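You operate a simulated robot arm through the tools that you are given. There is no shell and no other tool. Be economical: measure what you need, move in short steps, check, and stop when the job is done.

You run a simulated robot arm. Do the job below in one go: nothing can be reset, and whatever is moved stays where it is left.

TASK
Fetch the black deburring block and set it on the bay one mat top.

The check looks at the end state, three seconds after you hand in, the way a careful person would. Anything else that was tipped, shoved, dropped, spilled or broken makes it a failure.

THE ROBOT
A 6-joint arm with a two-finger parallel gripper, fixed in place. Base frame: the origin is at the foot of the arm, x ahead of it, y to its left, z up; the work surface is at about z = 0.804. Readings come in m, degrees, newtons and seconds.
With the tool pointing down near the work surface it reaches from about 0.26 to 0.68 m from the base axis. Its first joint turns from -66.0 to 66.0 degrees. Payload 2.9 kg.
Tool frame: the origin (TCP) lies between the finger pads and is the grasp point; the fingertips stand 0.03 m ahead of it; z points along the fingers, y is the line along which they close. The gripper opens to 0.11 m. The fingers are 0.02 m wide and 0.01 m thick; the gripper's body (0.048 by 0.112 m) begins 0.055 m behind the TCP.
Orientation is that of the tool frame in the base frame, as a unit quaternion [x, y, z, w]. With the fingers straight down and closing along the base's y, the tool's x points along the base's -x, its y along +y and its z along -z.

THE INTERFACE
- The arm moves only by the tool servo_tool. Its argument "increments" is a list of rows, each an object of numbers (a shift or turn left out is 0, a gripper value left out holds the last): "tx", "ty", "tz": the shift along the tool's x, y, z in units of 500 mm (1.0 is 500 mm); "rx", "ry", "rz": the turn, a rotation vector about the tool's x, y, z in units of 120 degrees (1.0 is 120 degrees); "hand": the closure in counts, from 0 (fully open) to 255 (shut). In form: [{"tx": .., "ty": .., "tz": .., "rx": .., "ry": .., "rz": .., "hand": ..}, ...]. A call has 1 to 20 rows; each row is the pose to reach, as a shift and turn from the pose commanded when the call began, along the tool's axes at that moment. A call with a number of a shift or a turn outside -1 to 1 is refused whole. Rows are played at 5 a second. More than 0.05 m and 8.6 degrees between two rows, or a gripper value outside its range, and nothing of the call is played. Where a pose cannot be reached the arm comes as near as it can. A force on the tool above 40 N (or 10 N above the force at the start of the call, whichever is more), or a blocked arm, ends the call early, and 0.2 s more pass. Each finger travels about 0.108 m/s and halts on what it meets, pressing with about 43 N; the grip force reading is that of the motor and also rises with nothing between the fingers. The clock runs only during rows and for 0.2 s after the last one: add rows that repeat a pose to give the fingers time. The reply holds the time, the measured pose of the TCP, the force on the tool along the base axes, the opening and the grip force, in the units named above and with some noise, and new pictures: "show" is both (left out), scene, wrist or none.
- Cameras (640 x 400 px; columns grow to the right, rows downward): "scene" is fixed at [0.0612, 0.4243, 1.3831]; the picture's right is [-0.88, -0.48, 0.00], its down [-0.28, 0.52, -0.81] and it looks along [0.39, -0.71, -0.59] (base axes); focal length 362 px, centre (320, 200). "wrist" rides on the gripper at [0.072, 0.017, -0.103] in the tool frame; the picture's right is [-0.23, 0.97, 0.00], its down [-0.76, -0.18, -0.62] and it looks along [-0.61, -0.14, 0.78] (tool axes); focal length 222 px, centre (320, 200). There is no depth. A picture from a camera that has moved, and an enlarged one, comes with that camera's place and axes in the base frame and with its lens.
- close_up(camera, box): a new picture of the part [left, top, right, bottom] of that camera's present view, enlarged. The clock stands still meanwhile.
- close_job(): hands the job in; it is judged then, once.

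Go step by step. Nothing tells you positions but the pictures and the camera data: compare them with the known pose of the tool, close in by small moves and look again before you grip or let go. The budget is 90 turns and 170 pictures, counting those below and the enlarged ones. Unless the task says otherwise, let go and move clear before handing in, and close with one line.

The tools are called after "Emit:" as a command line: name --argument value ..., lists and objects as JSON in quotes. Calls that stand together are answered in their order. servo_tool: Moves the arm, as the interface text tells. Its arguments: {"type":"object","properties":{"increments":{"type":"array","items":{"type":"object","properties":{"tx":{"type":"number"},"ty":{"type":"number"},"tz":{"type":"number"},"rx":{"type":"number"},"ry":{"type":"number"},"rz":{"type":"number"},"hand":{"type":"number"}}}},"show":{"type":"string","enum":["both","scene","wrist","none"]}},"required":["increments"]} The other tools are called the same way: close_up (camera, box) takes an enlarged picture of a part of a camera's view; close_job () hands the job in.

At the start:

```text
t: 0.0
ee_pos: [0.397, -0.1832, 1.1058]
tcp_rot: [-0.001, 1.0, 0.0, 0.0]
force: [0.0, -0.6, -1.0]
finger_gap: 0.1101
finger_force: 0.0
```

scene: 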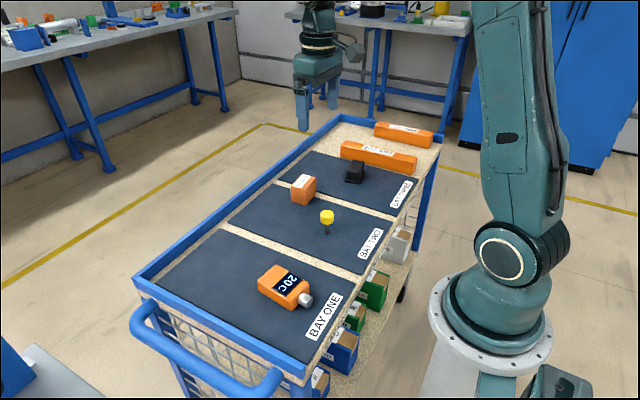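
wrist: 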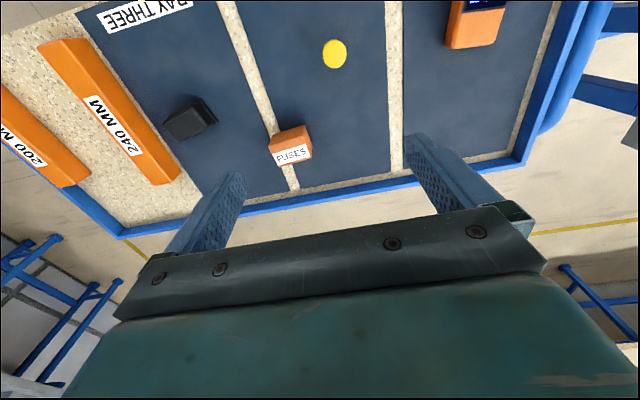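

I see a black block on the bay three mat next to an orange bar, and the bay one mat with an orange instrument on it. I'll take close looks before moving.

Emit:
close_up --camera "scene" --box '[270, 110, 450, 222]'

Emit:
close_up --camera "scene" --box '[130, 200, 390, 362]'

Emit:
close_up --camera "wrist" --box '[100, 0, 340, 200]'

```text
3.56 times, centred on (360, 166) of scene
camera zoom: at [0.0612, 0.4243, 1.3831], right [-0.88, -0.48, 0.0], down [-0.28, 0.52, -0.81], along [0.39, -0.71, -0.59], focal length 1286 px, centre (178, 321)
```

zoom: 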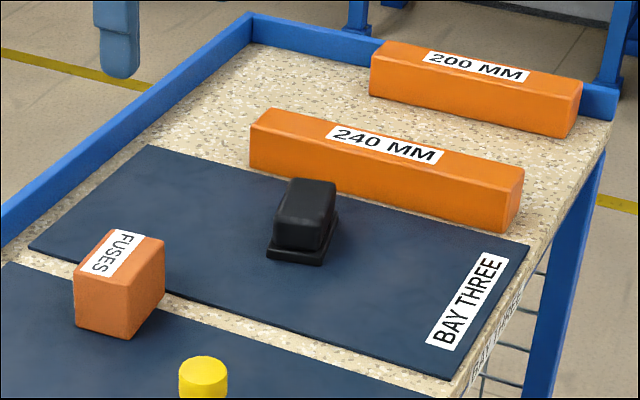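

```text
2.46 times, centred on (260, 281) of scene
camera zoom: at [0.0612, 0.4243, 1.3831], right [-0.88, -0.48, 0.0], down [-0.28, 0.52, -0.81], along [0.39, -0.71, -0.59], focal length 890 px, centre (468, 1)
```

zoom: 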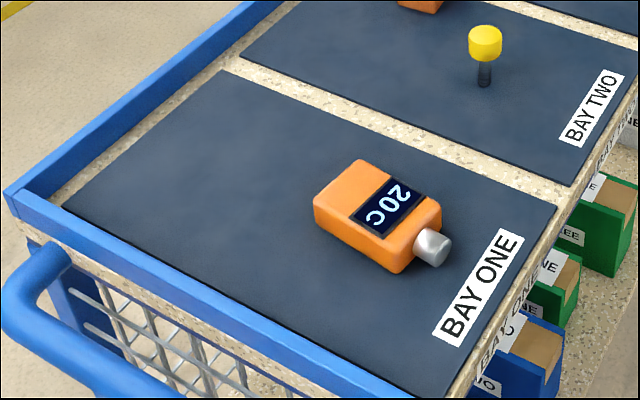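

```text
2.00 times, centred on (220, 100) of wrist
camera zoom: at [0.323, -0.1654, 1.21], right [0.23, 0.97, 0.0], down [0.76, -0.18, 0.62], along [0.61, -0.14, -0.78], focal length 444 px, centre (520, 400)
```

zoom: 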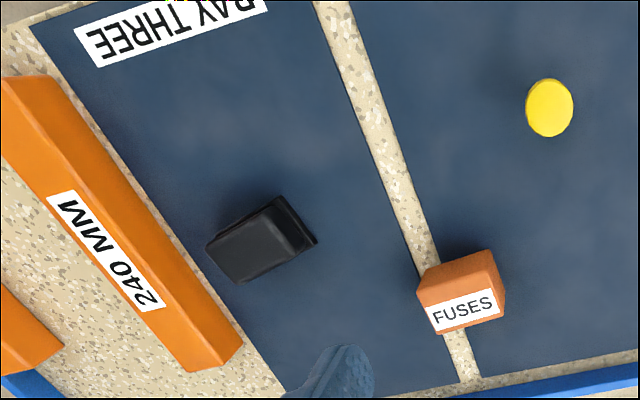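

The block is at about (0.41, -0.42), with its long axis roughly along y, turned about 14°. The free part of bay one is around (0.51, 0.05). I'll move above the block and turn the gripper so it closes across the narrow side.

Emit:
servo_tool --increments '[{"ty": -0.048, "tx": -0.002, "tz": 0.02, "rz": 0.0633}, {"ty": -0.096, "tx": -0.004, "tz": 0.04, "rz": 0.1267}, {"ty": -0.145, "tx": -0.007, "tz": 0.06, "rz": 0.19}, {"ty": -0.193, "tx": -0.009, "tz": 0.08, "rz": 0.2533}, {"ty": -0.241, "tx": -0.011, "tz": 0.1, "rz": 0.3167}, {"ty": -0.289, "tx": -0.013, "tz": 0.12, "rz": 0.38}, {"ty": -0.337, "tx": -0.015, "tz": 0.14, "rz": 0.4433}, {"ty": -0.386, "tx": -0.018, "tz": 0.16, "rz": 0.5067}, {"ty": -0.434, "tx": -0.02, "tz": 0.18, "rz": 0.57}, {"ty": -0.482, "tx": -0.022, "tz": 0.2, "rz": 0.6333}, {"ty": -0.482, "tx": -0.022, "tz": 0.2, "rz": 0.6333}]'

```text
t: 2.4
ee_pos: [0.4089, -0.4245, 1.0059]
tcp_rot: [0.616, 0.788, 0.001, -0.001]
force: [-0.5, 0.4, 0.5]
finger_gap: 0.1101
finger_force: 0.1
camera wrist: at [0.4067, -0.3495, 1.1085], right [1.0, 0.01, 0.0], down [0.01, -0.78, 0.62], along [0.01, -0.62, -0.78], focal length 222 px, centre (320, 200)
```

scene: 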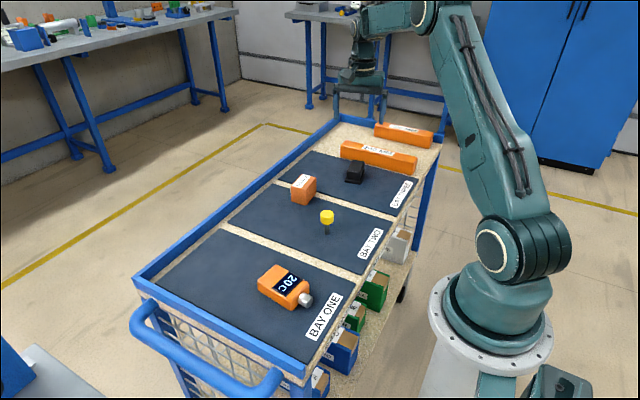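
wrist: 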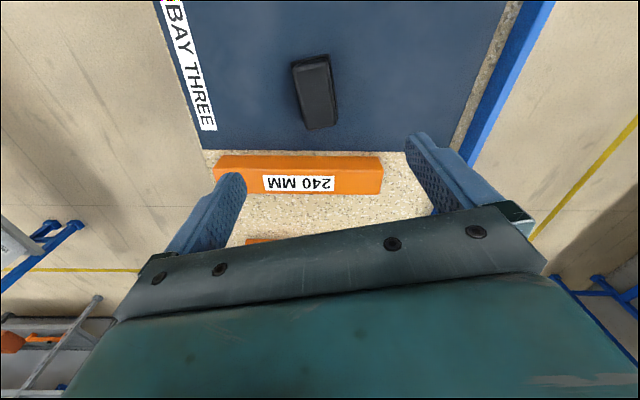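

The block is just under the gripper. I'll enlarge it to measure its centre and turn.

Emit:
close_up --camera "wrist" --box '[240, 30, 400, 150]'

Emit:
close_up --camera "scene" --box '[325, 145, 389, 185]'

```text
3.33 times, centred on (320, 90) of wrist
camera zoom: at [0.4067, -0.3495, 1.1085], right [1.0, 0.01, 0.0], down [0.01, -0.78, 0.62], along [0.01, -0.62, -0.78], focal length 740 px, centre (320, 567)
```

zoom: 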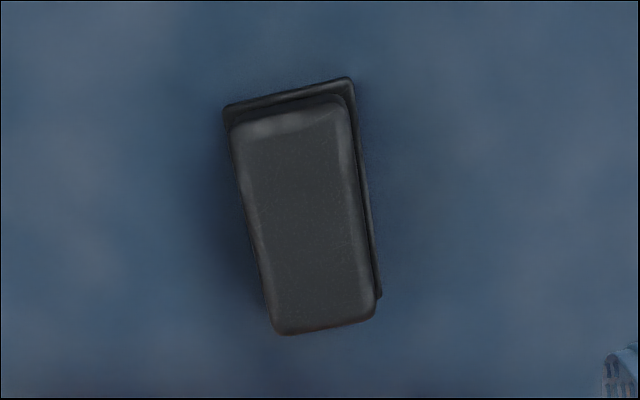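

```text
10.00 times, centred on (357, 165) of scene
camera zoom: at [0.0612, 0.4243, 1.3831], right [-0.88, -0.48, 0.0], down [-0.28, 0.52, -0.81], along [0.39, -0.71, -0.59], focal length 3617 px, centre (-50, 550)
```

zoom: 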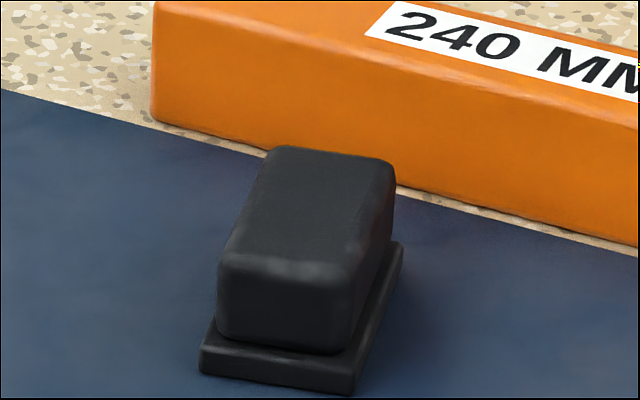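

The base is about 0.043 by 0.075 m, centred near (0.405, -0.418) and turned about 12°. I'll fine-align and descend partway to check.

Emit:
servo_tool --increments '[{"tx": 0.0146, "ty": -0.0046, "tz": 0.04, "rz": 0.0167}, {"tx": 0.0146, "ty": -0.0046, "tz": 0.1, "rz": 0.0167}, {"tx": 0.0146, "ty": -0.0046, "tz": 0.16, "rz": 0.0167}, {"tx": 0.0146, "ty": -0.0046, "tz": 0.2, "rz": 0.0167}, {"tx": 0.0146, "ty": -0.0046, "tz": 0.212, "rz": 0.0167}, {"tx": 0.0146, "ty": -0.0046, "tz": 0.212, "rz": 0.0167}]'

Emit:
close_up --camera "scene" --box '[309, 110, 405, 190]'

```text
t: 3.8
ee_pos: [0.4032, -0.4175, 0.9015]
tcp_rot: [0.629, 0.778, 0.0, 0.0]
force: [-0.3, 0.0, 0.2]
finger_gap: 0.1099
finger_force: 0.2
camera wrist: at [0.4036, -0.3419, 1.0046], right [1.0, -0.02, 0.0], down [-0.02, -0.78, 0.62], along [-0.01, -0.62, -0.78], focal length 222 px, centre (320, 200)
```

scene: 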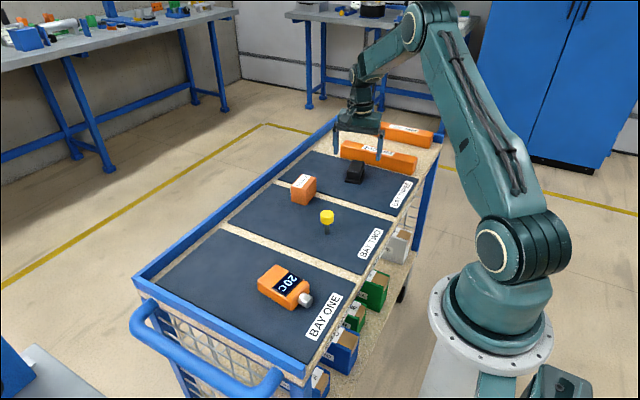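
wrist: 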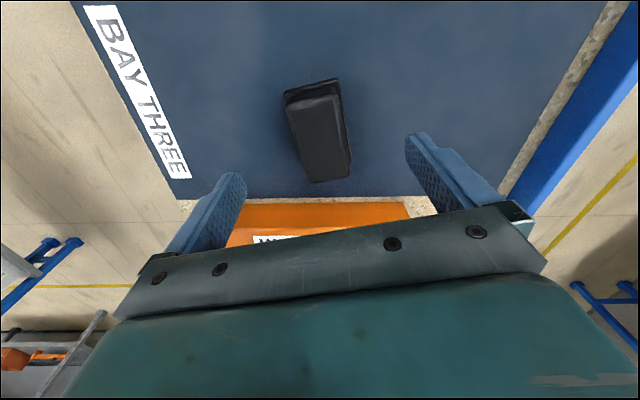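

```text
5.00 times, centred on (357, 150) of scene
camera zoom: at [0.0612, 0.4243, 1.3831], right [-0.88, -0.48, 0.0], down [-0.28, 0.52, -0.81], along [0.39, -0.71, -0.59], focal length 1809 px, centre (135, 450)
```

zoom: 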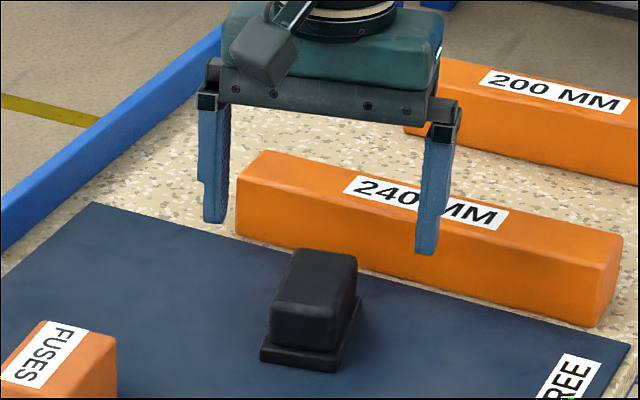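

The alignment is good: the block's centre is near (0.4035, -0.421). I'll descend so the tips sit just above the base plate, then look before gripping.

Emit:
servo_tool --increments '[{"tx": -0.006, "tz": 0.03}, {"tx": -0.006, "tz": 0.06}, {"tx": -0.006, "tz": 0.09}, {"tx": -0.006, "tz": 0.104}, {"tx": -0.006, "tz": 0.104}]' --show "wrist"

Emit:
close_up --camera "scene" --box '[309, 120, 405, 200]'

```text
t: 5.0
ee_pos: [0.4048, -0.4199, 0.8481]
tcp_rot: [0.629, 0.778, -0.001, 0.001]
force: [-0.5, 0.1, 0.2]
finger_gap: 0.1099
finger_force: 0.0
camera wrist: at [0.4056, -0.3445, 0.9521], right [1.0, -0.02, 0.0], down [-0.02, -0.78, 0.62], along [-0.01, -0.62, -0.78], focal length 222 px, centre (320, 200)
```

wrist: 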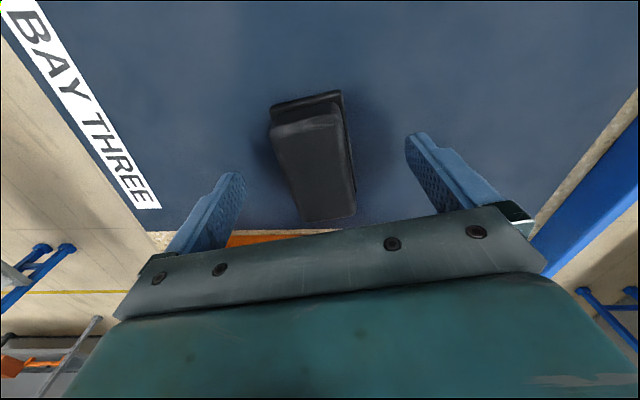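

```text
5.00 times, centred on (357, 160) of scene
camera zoom: at [0.0612, 0.4243, 1.3831], right [-0.88, -0.48, 0.0], down [-0.28, 0.52, -0.81], along [0.39, -0.71, -0.59], focal length 1809 px, centre (135, 400)
```

zoom: 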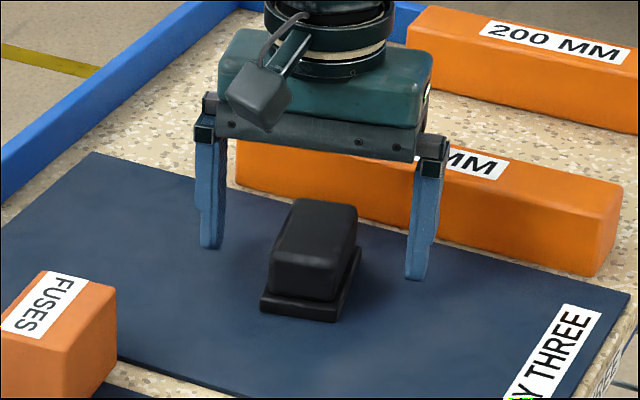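

The fingers straddle the body. I'll close the gripper.

Emit:
servo_tool --increments '[{"hand": 120}, {"hand": 180}, {"hand": 255}, {"hand": 255}, {"hand": 255}, {"hand": 255}]' --show "wrist"

Emit:
close_up --camera "scene" --box '[309, 120, 405, 200]'

```text
t: 6.4
ee_pos: [0.4058, -0.4202, 0.8495]
tcp_rot: [0.63, 0.777, 0.0, 0.0]
force: [0.0, -0.2, 0.8]
finger_gap: 0.0389
finger_force: 43.2
camera wrist: at [0.4056, -0.3446, 0.9523], right [1.0, -0.02, 0.0], down [-0.02, -0.78, 0.62], along [-0.01, -0.62, -0.78], focal length 222 px, centre (320, 200)
```

wrist: 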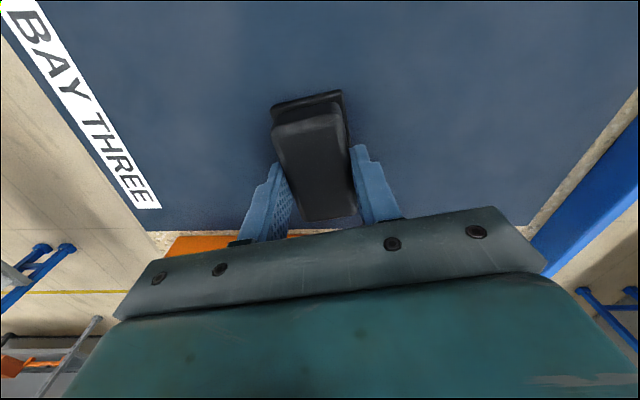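

```text
5.00 times, centred on (357, 160) of scene
camera zoom: at [0.0612, 0.4243, 1.3831], right [-0.88, -0.48, 0.0], down [-0.28, 0.52, -0.81], along [0.39, -0.71, -0.59], focal length 1809 px, centre (135, 400)
```

zoom: 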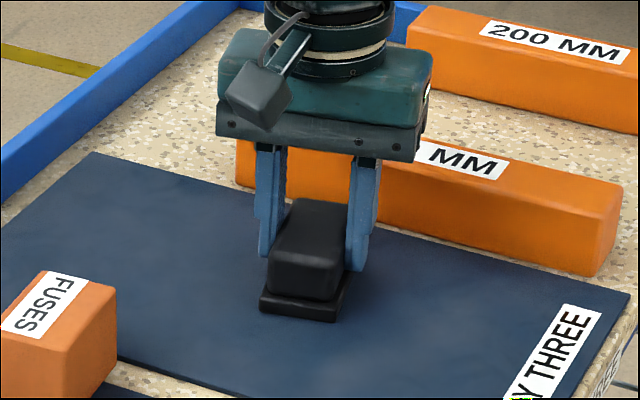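

It is held with a 39 mm gap. I'll lift straight up.

Emit:
servo_tool --increments '[{"tz": -0.02}, {"tz": -0.06}, {"tz": -0.12}, {"tz": -0.18}, {"tz": -0.24}, {"tz": -0.3}, {"tz": -0.33}, {"tz": -0.33}]'

```text
t: 8.2
ee_pos: [0.4025, -0.4206, 1.0156]
tcp_rot: [0.63, 0.777, 0.0, 0.001]
force: [-0.1, 0.1, -1.0]
finger_gap: 0.0389
finger_force: 42.3
camera wrist: at [0.4036, -0.3449, 1.1182], right [1.0, -0.02, 0.0], down [-0.02, -0.78, 0.62], along [-0.01, -0.62, -0.78], focal length 222 px, centre (320, 200)
```

scene: 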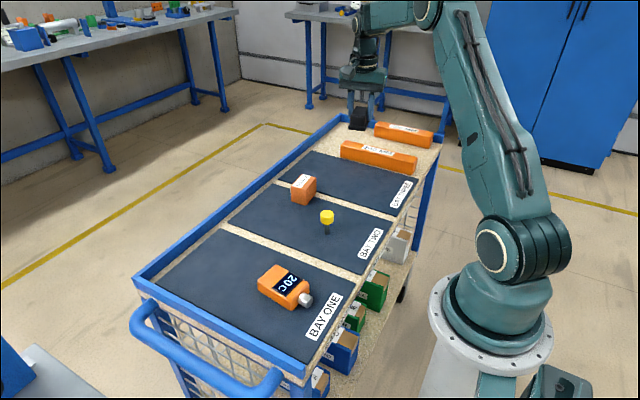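
wrist: 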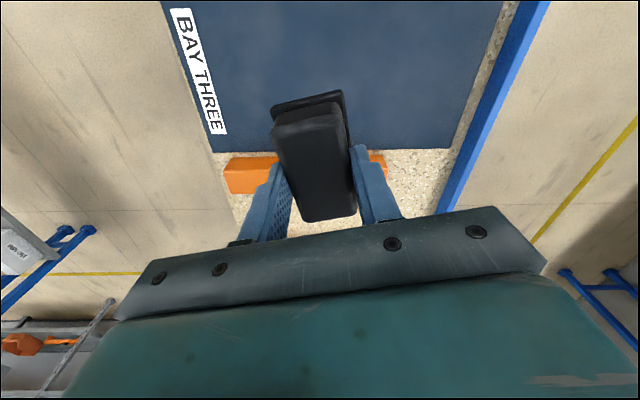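

Lifted cleanly. I'll carry it at this height to above the free area of bay one, about (0.515, 0.05), squaring the block to the mat on the way.

Emit:
servo_tool --increments '[{"tx": 0.0437, "ty": 0.0207, "rz": 0.008}, {"tx": 0.1165, "ty": 0.0552, "rz": 0.016}, {"tx": 0.1894, "ty": 0.0897, "rz": 0.025}, {"tx": 0.2622, "ty": 0.1242, "rz": 0.033}, {"tx": 0.335, "ty": 0.1587, "rz": 0.041}, {"tx": 0.4079, "ty": 0.1932, "rz": 0.05}, {"tx": 0.4807, "ty": 0.2277, "rz": 0.058}, {"tx": 0.5535, "ty": 0.2622, "rz": 0.067}, {"tx": 0.6264, "ty": 0.2967, "rz": 0.075}, {"tx": 0.6992, "ty": 0.3312, "rz": 0.083}, {"tx": 0.772, "ty": 0.3657, "rz": 0.09}, {"tx": 0.83, "ty": 0.393, "rz": 0.1}, {"tx": 0.874, "ty": 0.414, "rz": 0.1}, {"tx": 0.874, "ty": 0.414, "rz": 0.1}]'

```text
t: 11.2
ee_pos: [0.5156, 0.0513, 1.0154]
tcp_rot: [0.707, 0.707, 0.001, -0.001]
force: [-0.1, -0.5, -1.6]
finger_gap: 0.0389
finger_force: 42.8
camera wrist: at [0.532, 0.1239, 1.1178], right [0.97, -0.23, 0.0], down [-0.18, -0.76, 0.62], along [-0.14, -0.61, -0.78], focal length 222 px, centre (320, 200)
```

scene: 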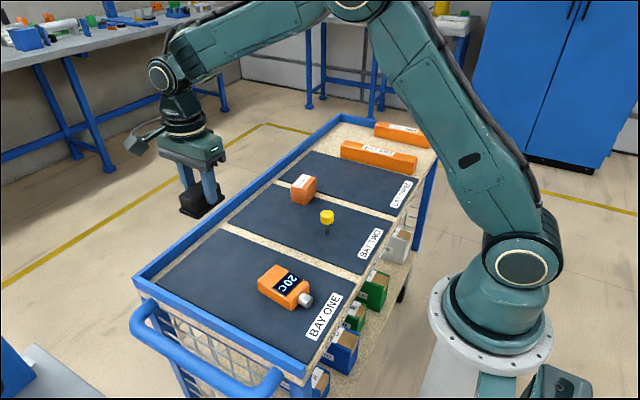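
wrist: 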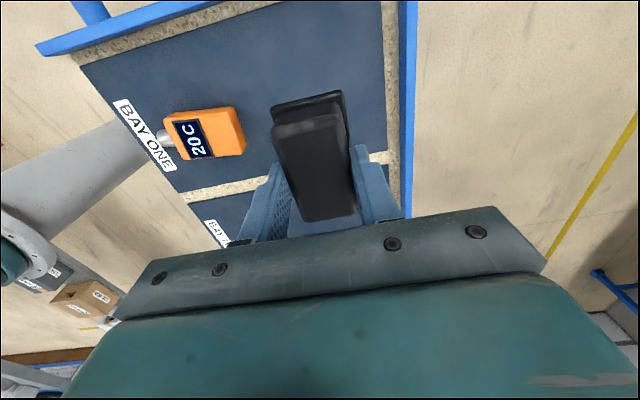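

The mat's far edge is at x≈0.60 and the instrument ends at x≈0.40, so I'll centre at x≈0.505. I'll lower to a little above the contact height and look.

Emit:
servo_tool --increments '[{"ty": -0.02, "tz": 0.03}, {"ty": -0.02, "tz": 0.09}, {"ty": -0.02, "tz": 0.15}, {"ty": -0.02, "tz": 0.21}, {"ty": -0.02, "tz": 0.27}, {"ty": -0.02, "tz": 0.3}, {"ty": -0.02, "tz": 0.314}, {"ty": -0.02, "tz": 0.314}]'

Emit:
close_up --camera "scene" --box '[130, 190, 322, 310]'

```text
t: 13.0
ee_pos: [0.5055, 0.0483, 0.8572]
tcp_rot: [0.707, 0.707, 0.0, -0.001]
force: [0.2, 1.0, -1.1]
finger_gap: 0.0391
finger_force: 42.4
camera wrist: at [0.5222, 0.1228, 0.9608], right [0.97, -0.23, 0.0], down [-0.18, -0.76, 0.62], along [-0.14, -0.61, -0.78], focal length 222 px, centre (320, 200)
```

scene: 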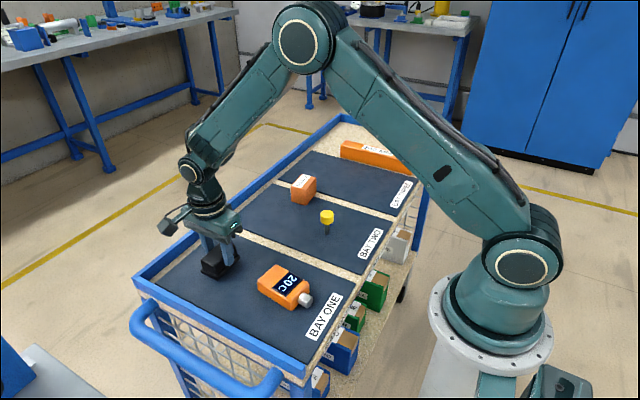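
wrist: 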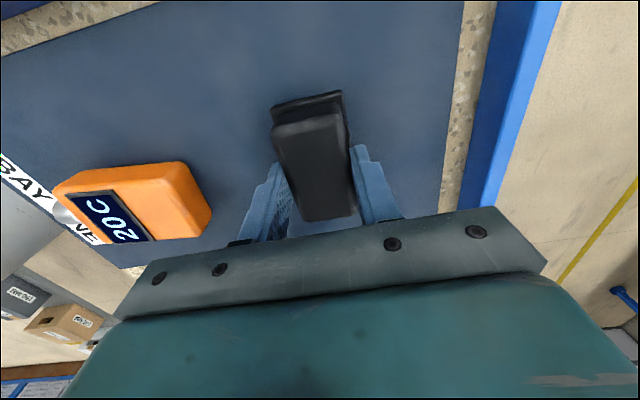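

```text
3.33 times, centred on (226, 250) of scene
camera zoom: at [0.0612, 0.4243, 1.3831], right [-0.88, -0.48, 0.0], down [-0.28, 0.52, -0.81], along [0.39, -0.71, -0.59], focal length 1206 px, centre (633, 33)
```

zoom: 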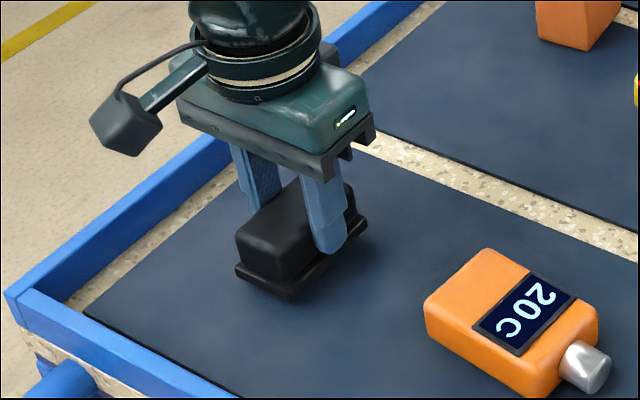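

The block is just above the mat, with clear space all around. I'll lower it the last 8 mm in small steps and watch the force.

Emit:
servo_tool --increments '[{"tz": 0.004}, {"tz": 0.008}, {"tz": 0.012}, {"tz": 0.015}, {"tz": 0.015}]' --show "none"

Emit:
close_up --camera "scene" --box '[180, 230, 276, 290]'

```text
t: 14.2
ee_pos: [0.5054, 0.0497, 0.8497]
tcp_rot: [0.708, 0.707, 0.0, 0.001]
force: [-0.7, -0.2, -1.0]
finger_gap: 0.0393
finger_force: 42.8
```

```text
6.67 times, centred on (228, 260) of scene
camera zoom: at [0.0612, 0.4243, 1.3831], right [-0.88, -0.48, 0.0], down [-0.28, 0.52, -0.81], along [0.39, -0.71, -0.59], focal length 2412 px, centre (933, -200)
```

zoom: 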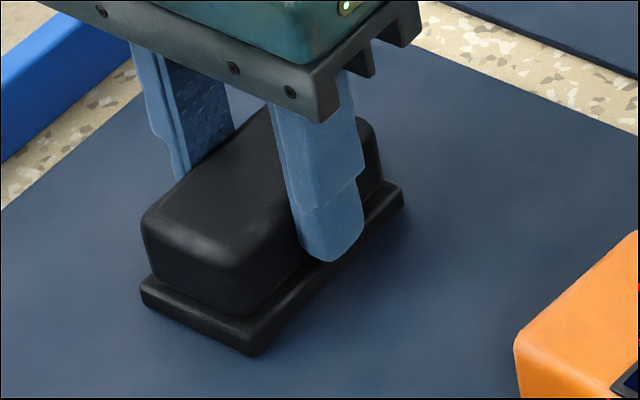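

No contact force shows yet, so I'll step down another millimetre or two until it registers.

Emit:
servo_tool --increments '[{"tz": 0.001}, {"tz": 0.002}, {"tz": 0.002}]' --show "none"

```text
t: 15.0
ee_pos: [0.5056, 0.05, 0.8492]
tcp_rot: [0.707, 0.707, 0.001, 0.0]
force: [-3.2, 0.1, 8.8]
finger_gap: 0.039
finger_force: 42.7
```

The upward force shows it is resting on the mat. I'll open partway, keeping clear of the rim and the instrument, and check.

Emit:
servo_tool --increments '[{"hand": 150}, {"hand": 110}, {"hand": 85}, {"hand": 85}, {"hand": 85}]' --show "wrist"

```text
t: 16.2
ee_pos: [0.5062, 0.0499, 0.849]
tcp_rot: [0.707, 0.707, 0.001, -0.001]
force: [-0.2, 1.1, 0.6]
finger_gap: 0.0734
finger_force: 0.1
camera wrist: at [0.5219, 0.1237, 0.9518], right [0.97, -0.23, 0.0], down [-0.18, -0.76, 0.62], along [-0.14, -0.61, -0.78], focal length 222 px, centre (320, 200)
```

wrist: 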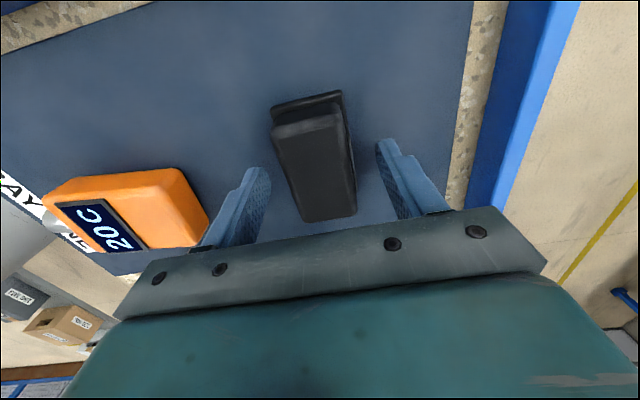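

The block is free and standing flat. I'll retreat straight up.

Emit:
servo_tool --increments '[{"tz": -0.03}, {"tz": -0.09}, {"tz": -0.16}, {"tz": -0.23}, {"tz": -0.3}, {"tz": -0.36}, {"tz": -0.36}]'

Emit:
close_up --camera "scene" --box '[130, 190, 322, 310]'

```text
t: 17.8
ee_pos: [0.5075, 0.0499, 1.029]
tcp_rot: [0.708, 0.707, 0.001, 0.0]
force: [0.0, -0.1, 0.2]
finger_gap: 0.0733
finger_force: 0.0
camera wrist: at [0.5232, 0.123, 1.1316], right [0.97, -0.23, 0.0], down [-0.18, -0.76, 0.62], along [-0.14, -0.61, -0.78], focal length 222 px, centre (320, 200)
```

scene: 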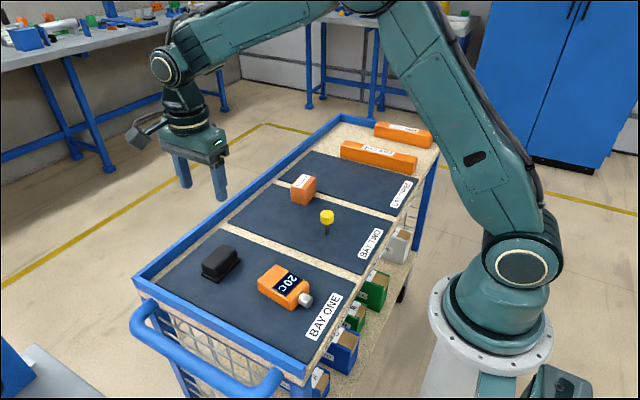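
wrist: 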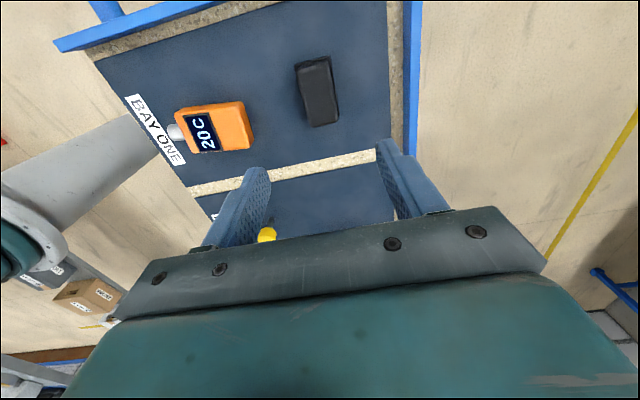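

```text
3.33 times, centred on (226, 250) of scene
camera zoom: at [0.0611, 0.4243, 1.3831], right [-0.88, -0.48, 0.0], down [-0.28, 0.52, -0.81], along [0.39, -0.71, -0.59], focal length 1206 px, centre (633, 33)
```

zoom: 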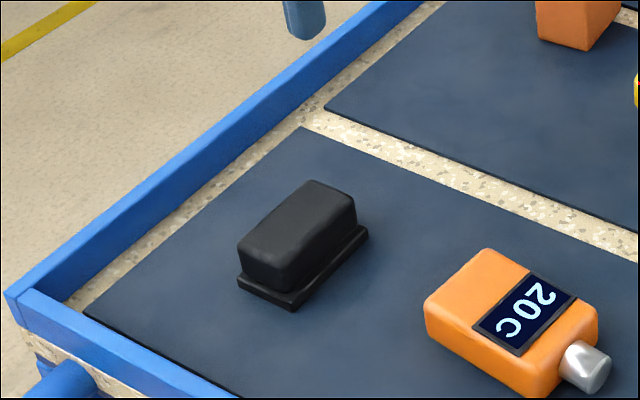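

The block stands flat on the bay one mat, everything else is where it was, and the arm is clear. I'm handing in.

Emit:
close_job

```text
The job is handed in.
```

The black deburring block is on the bay one mat, standing flat and released, with nothing else moved.
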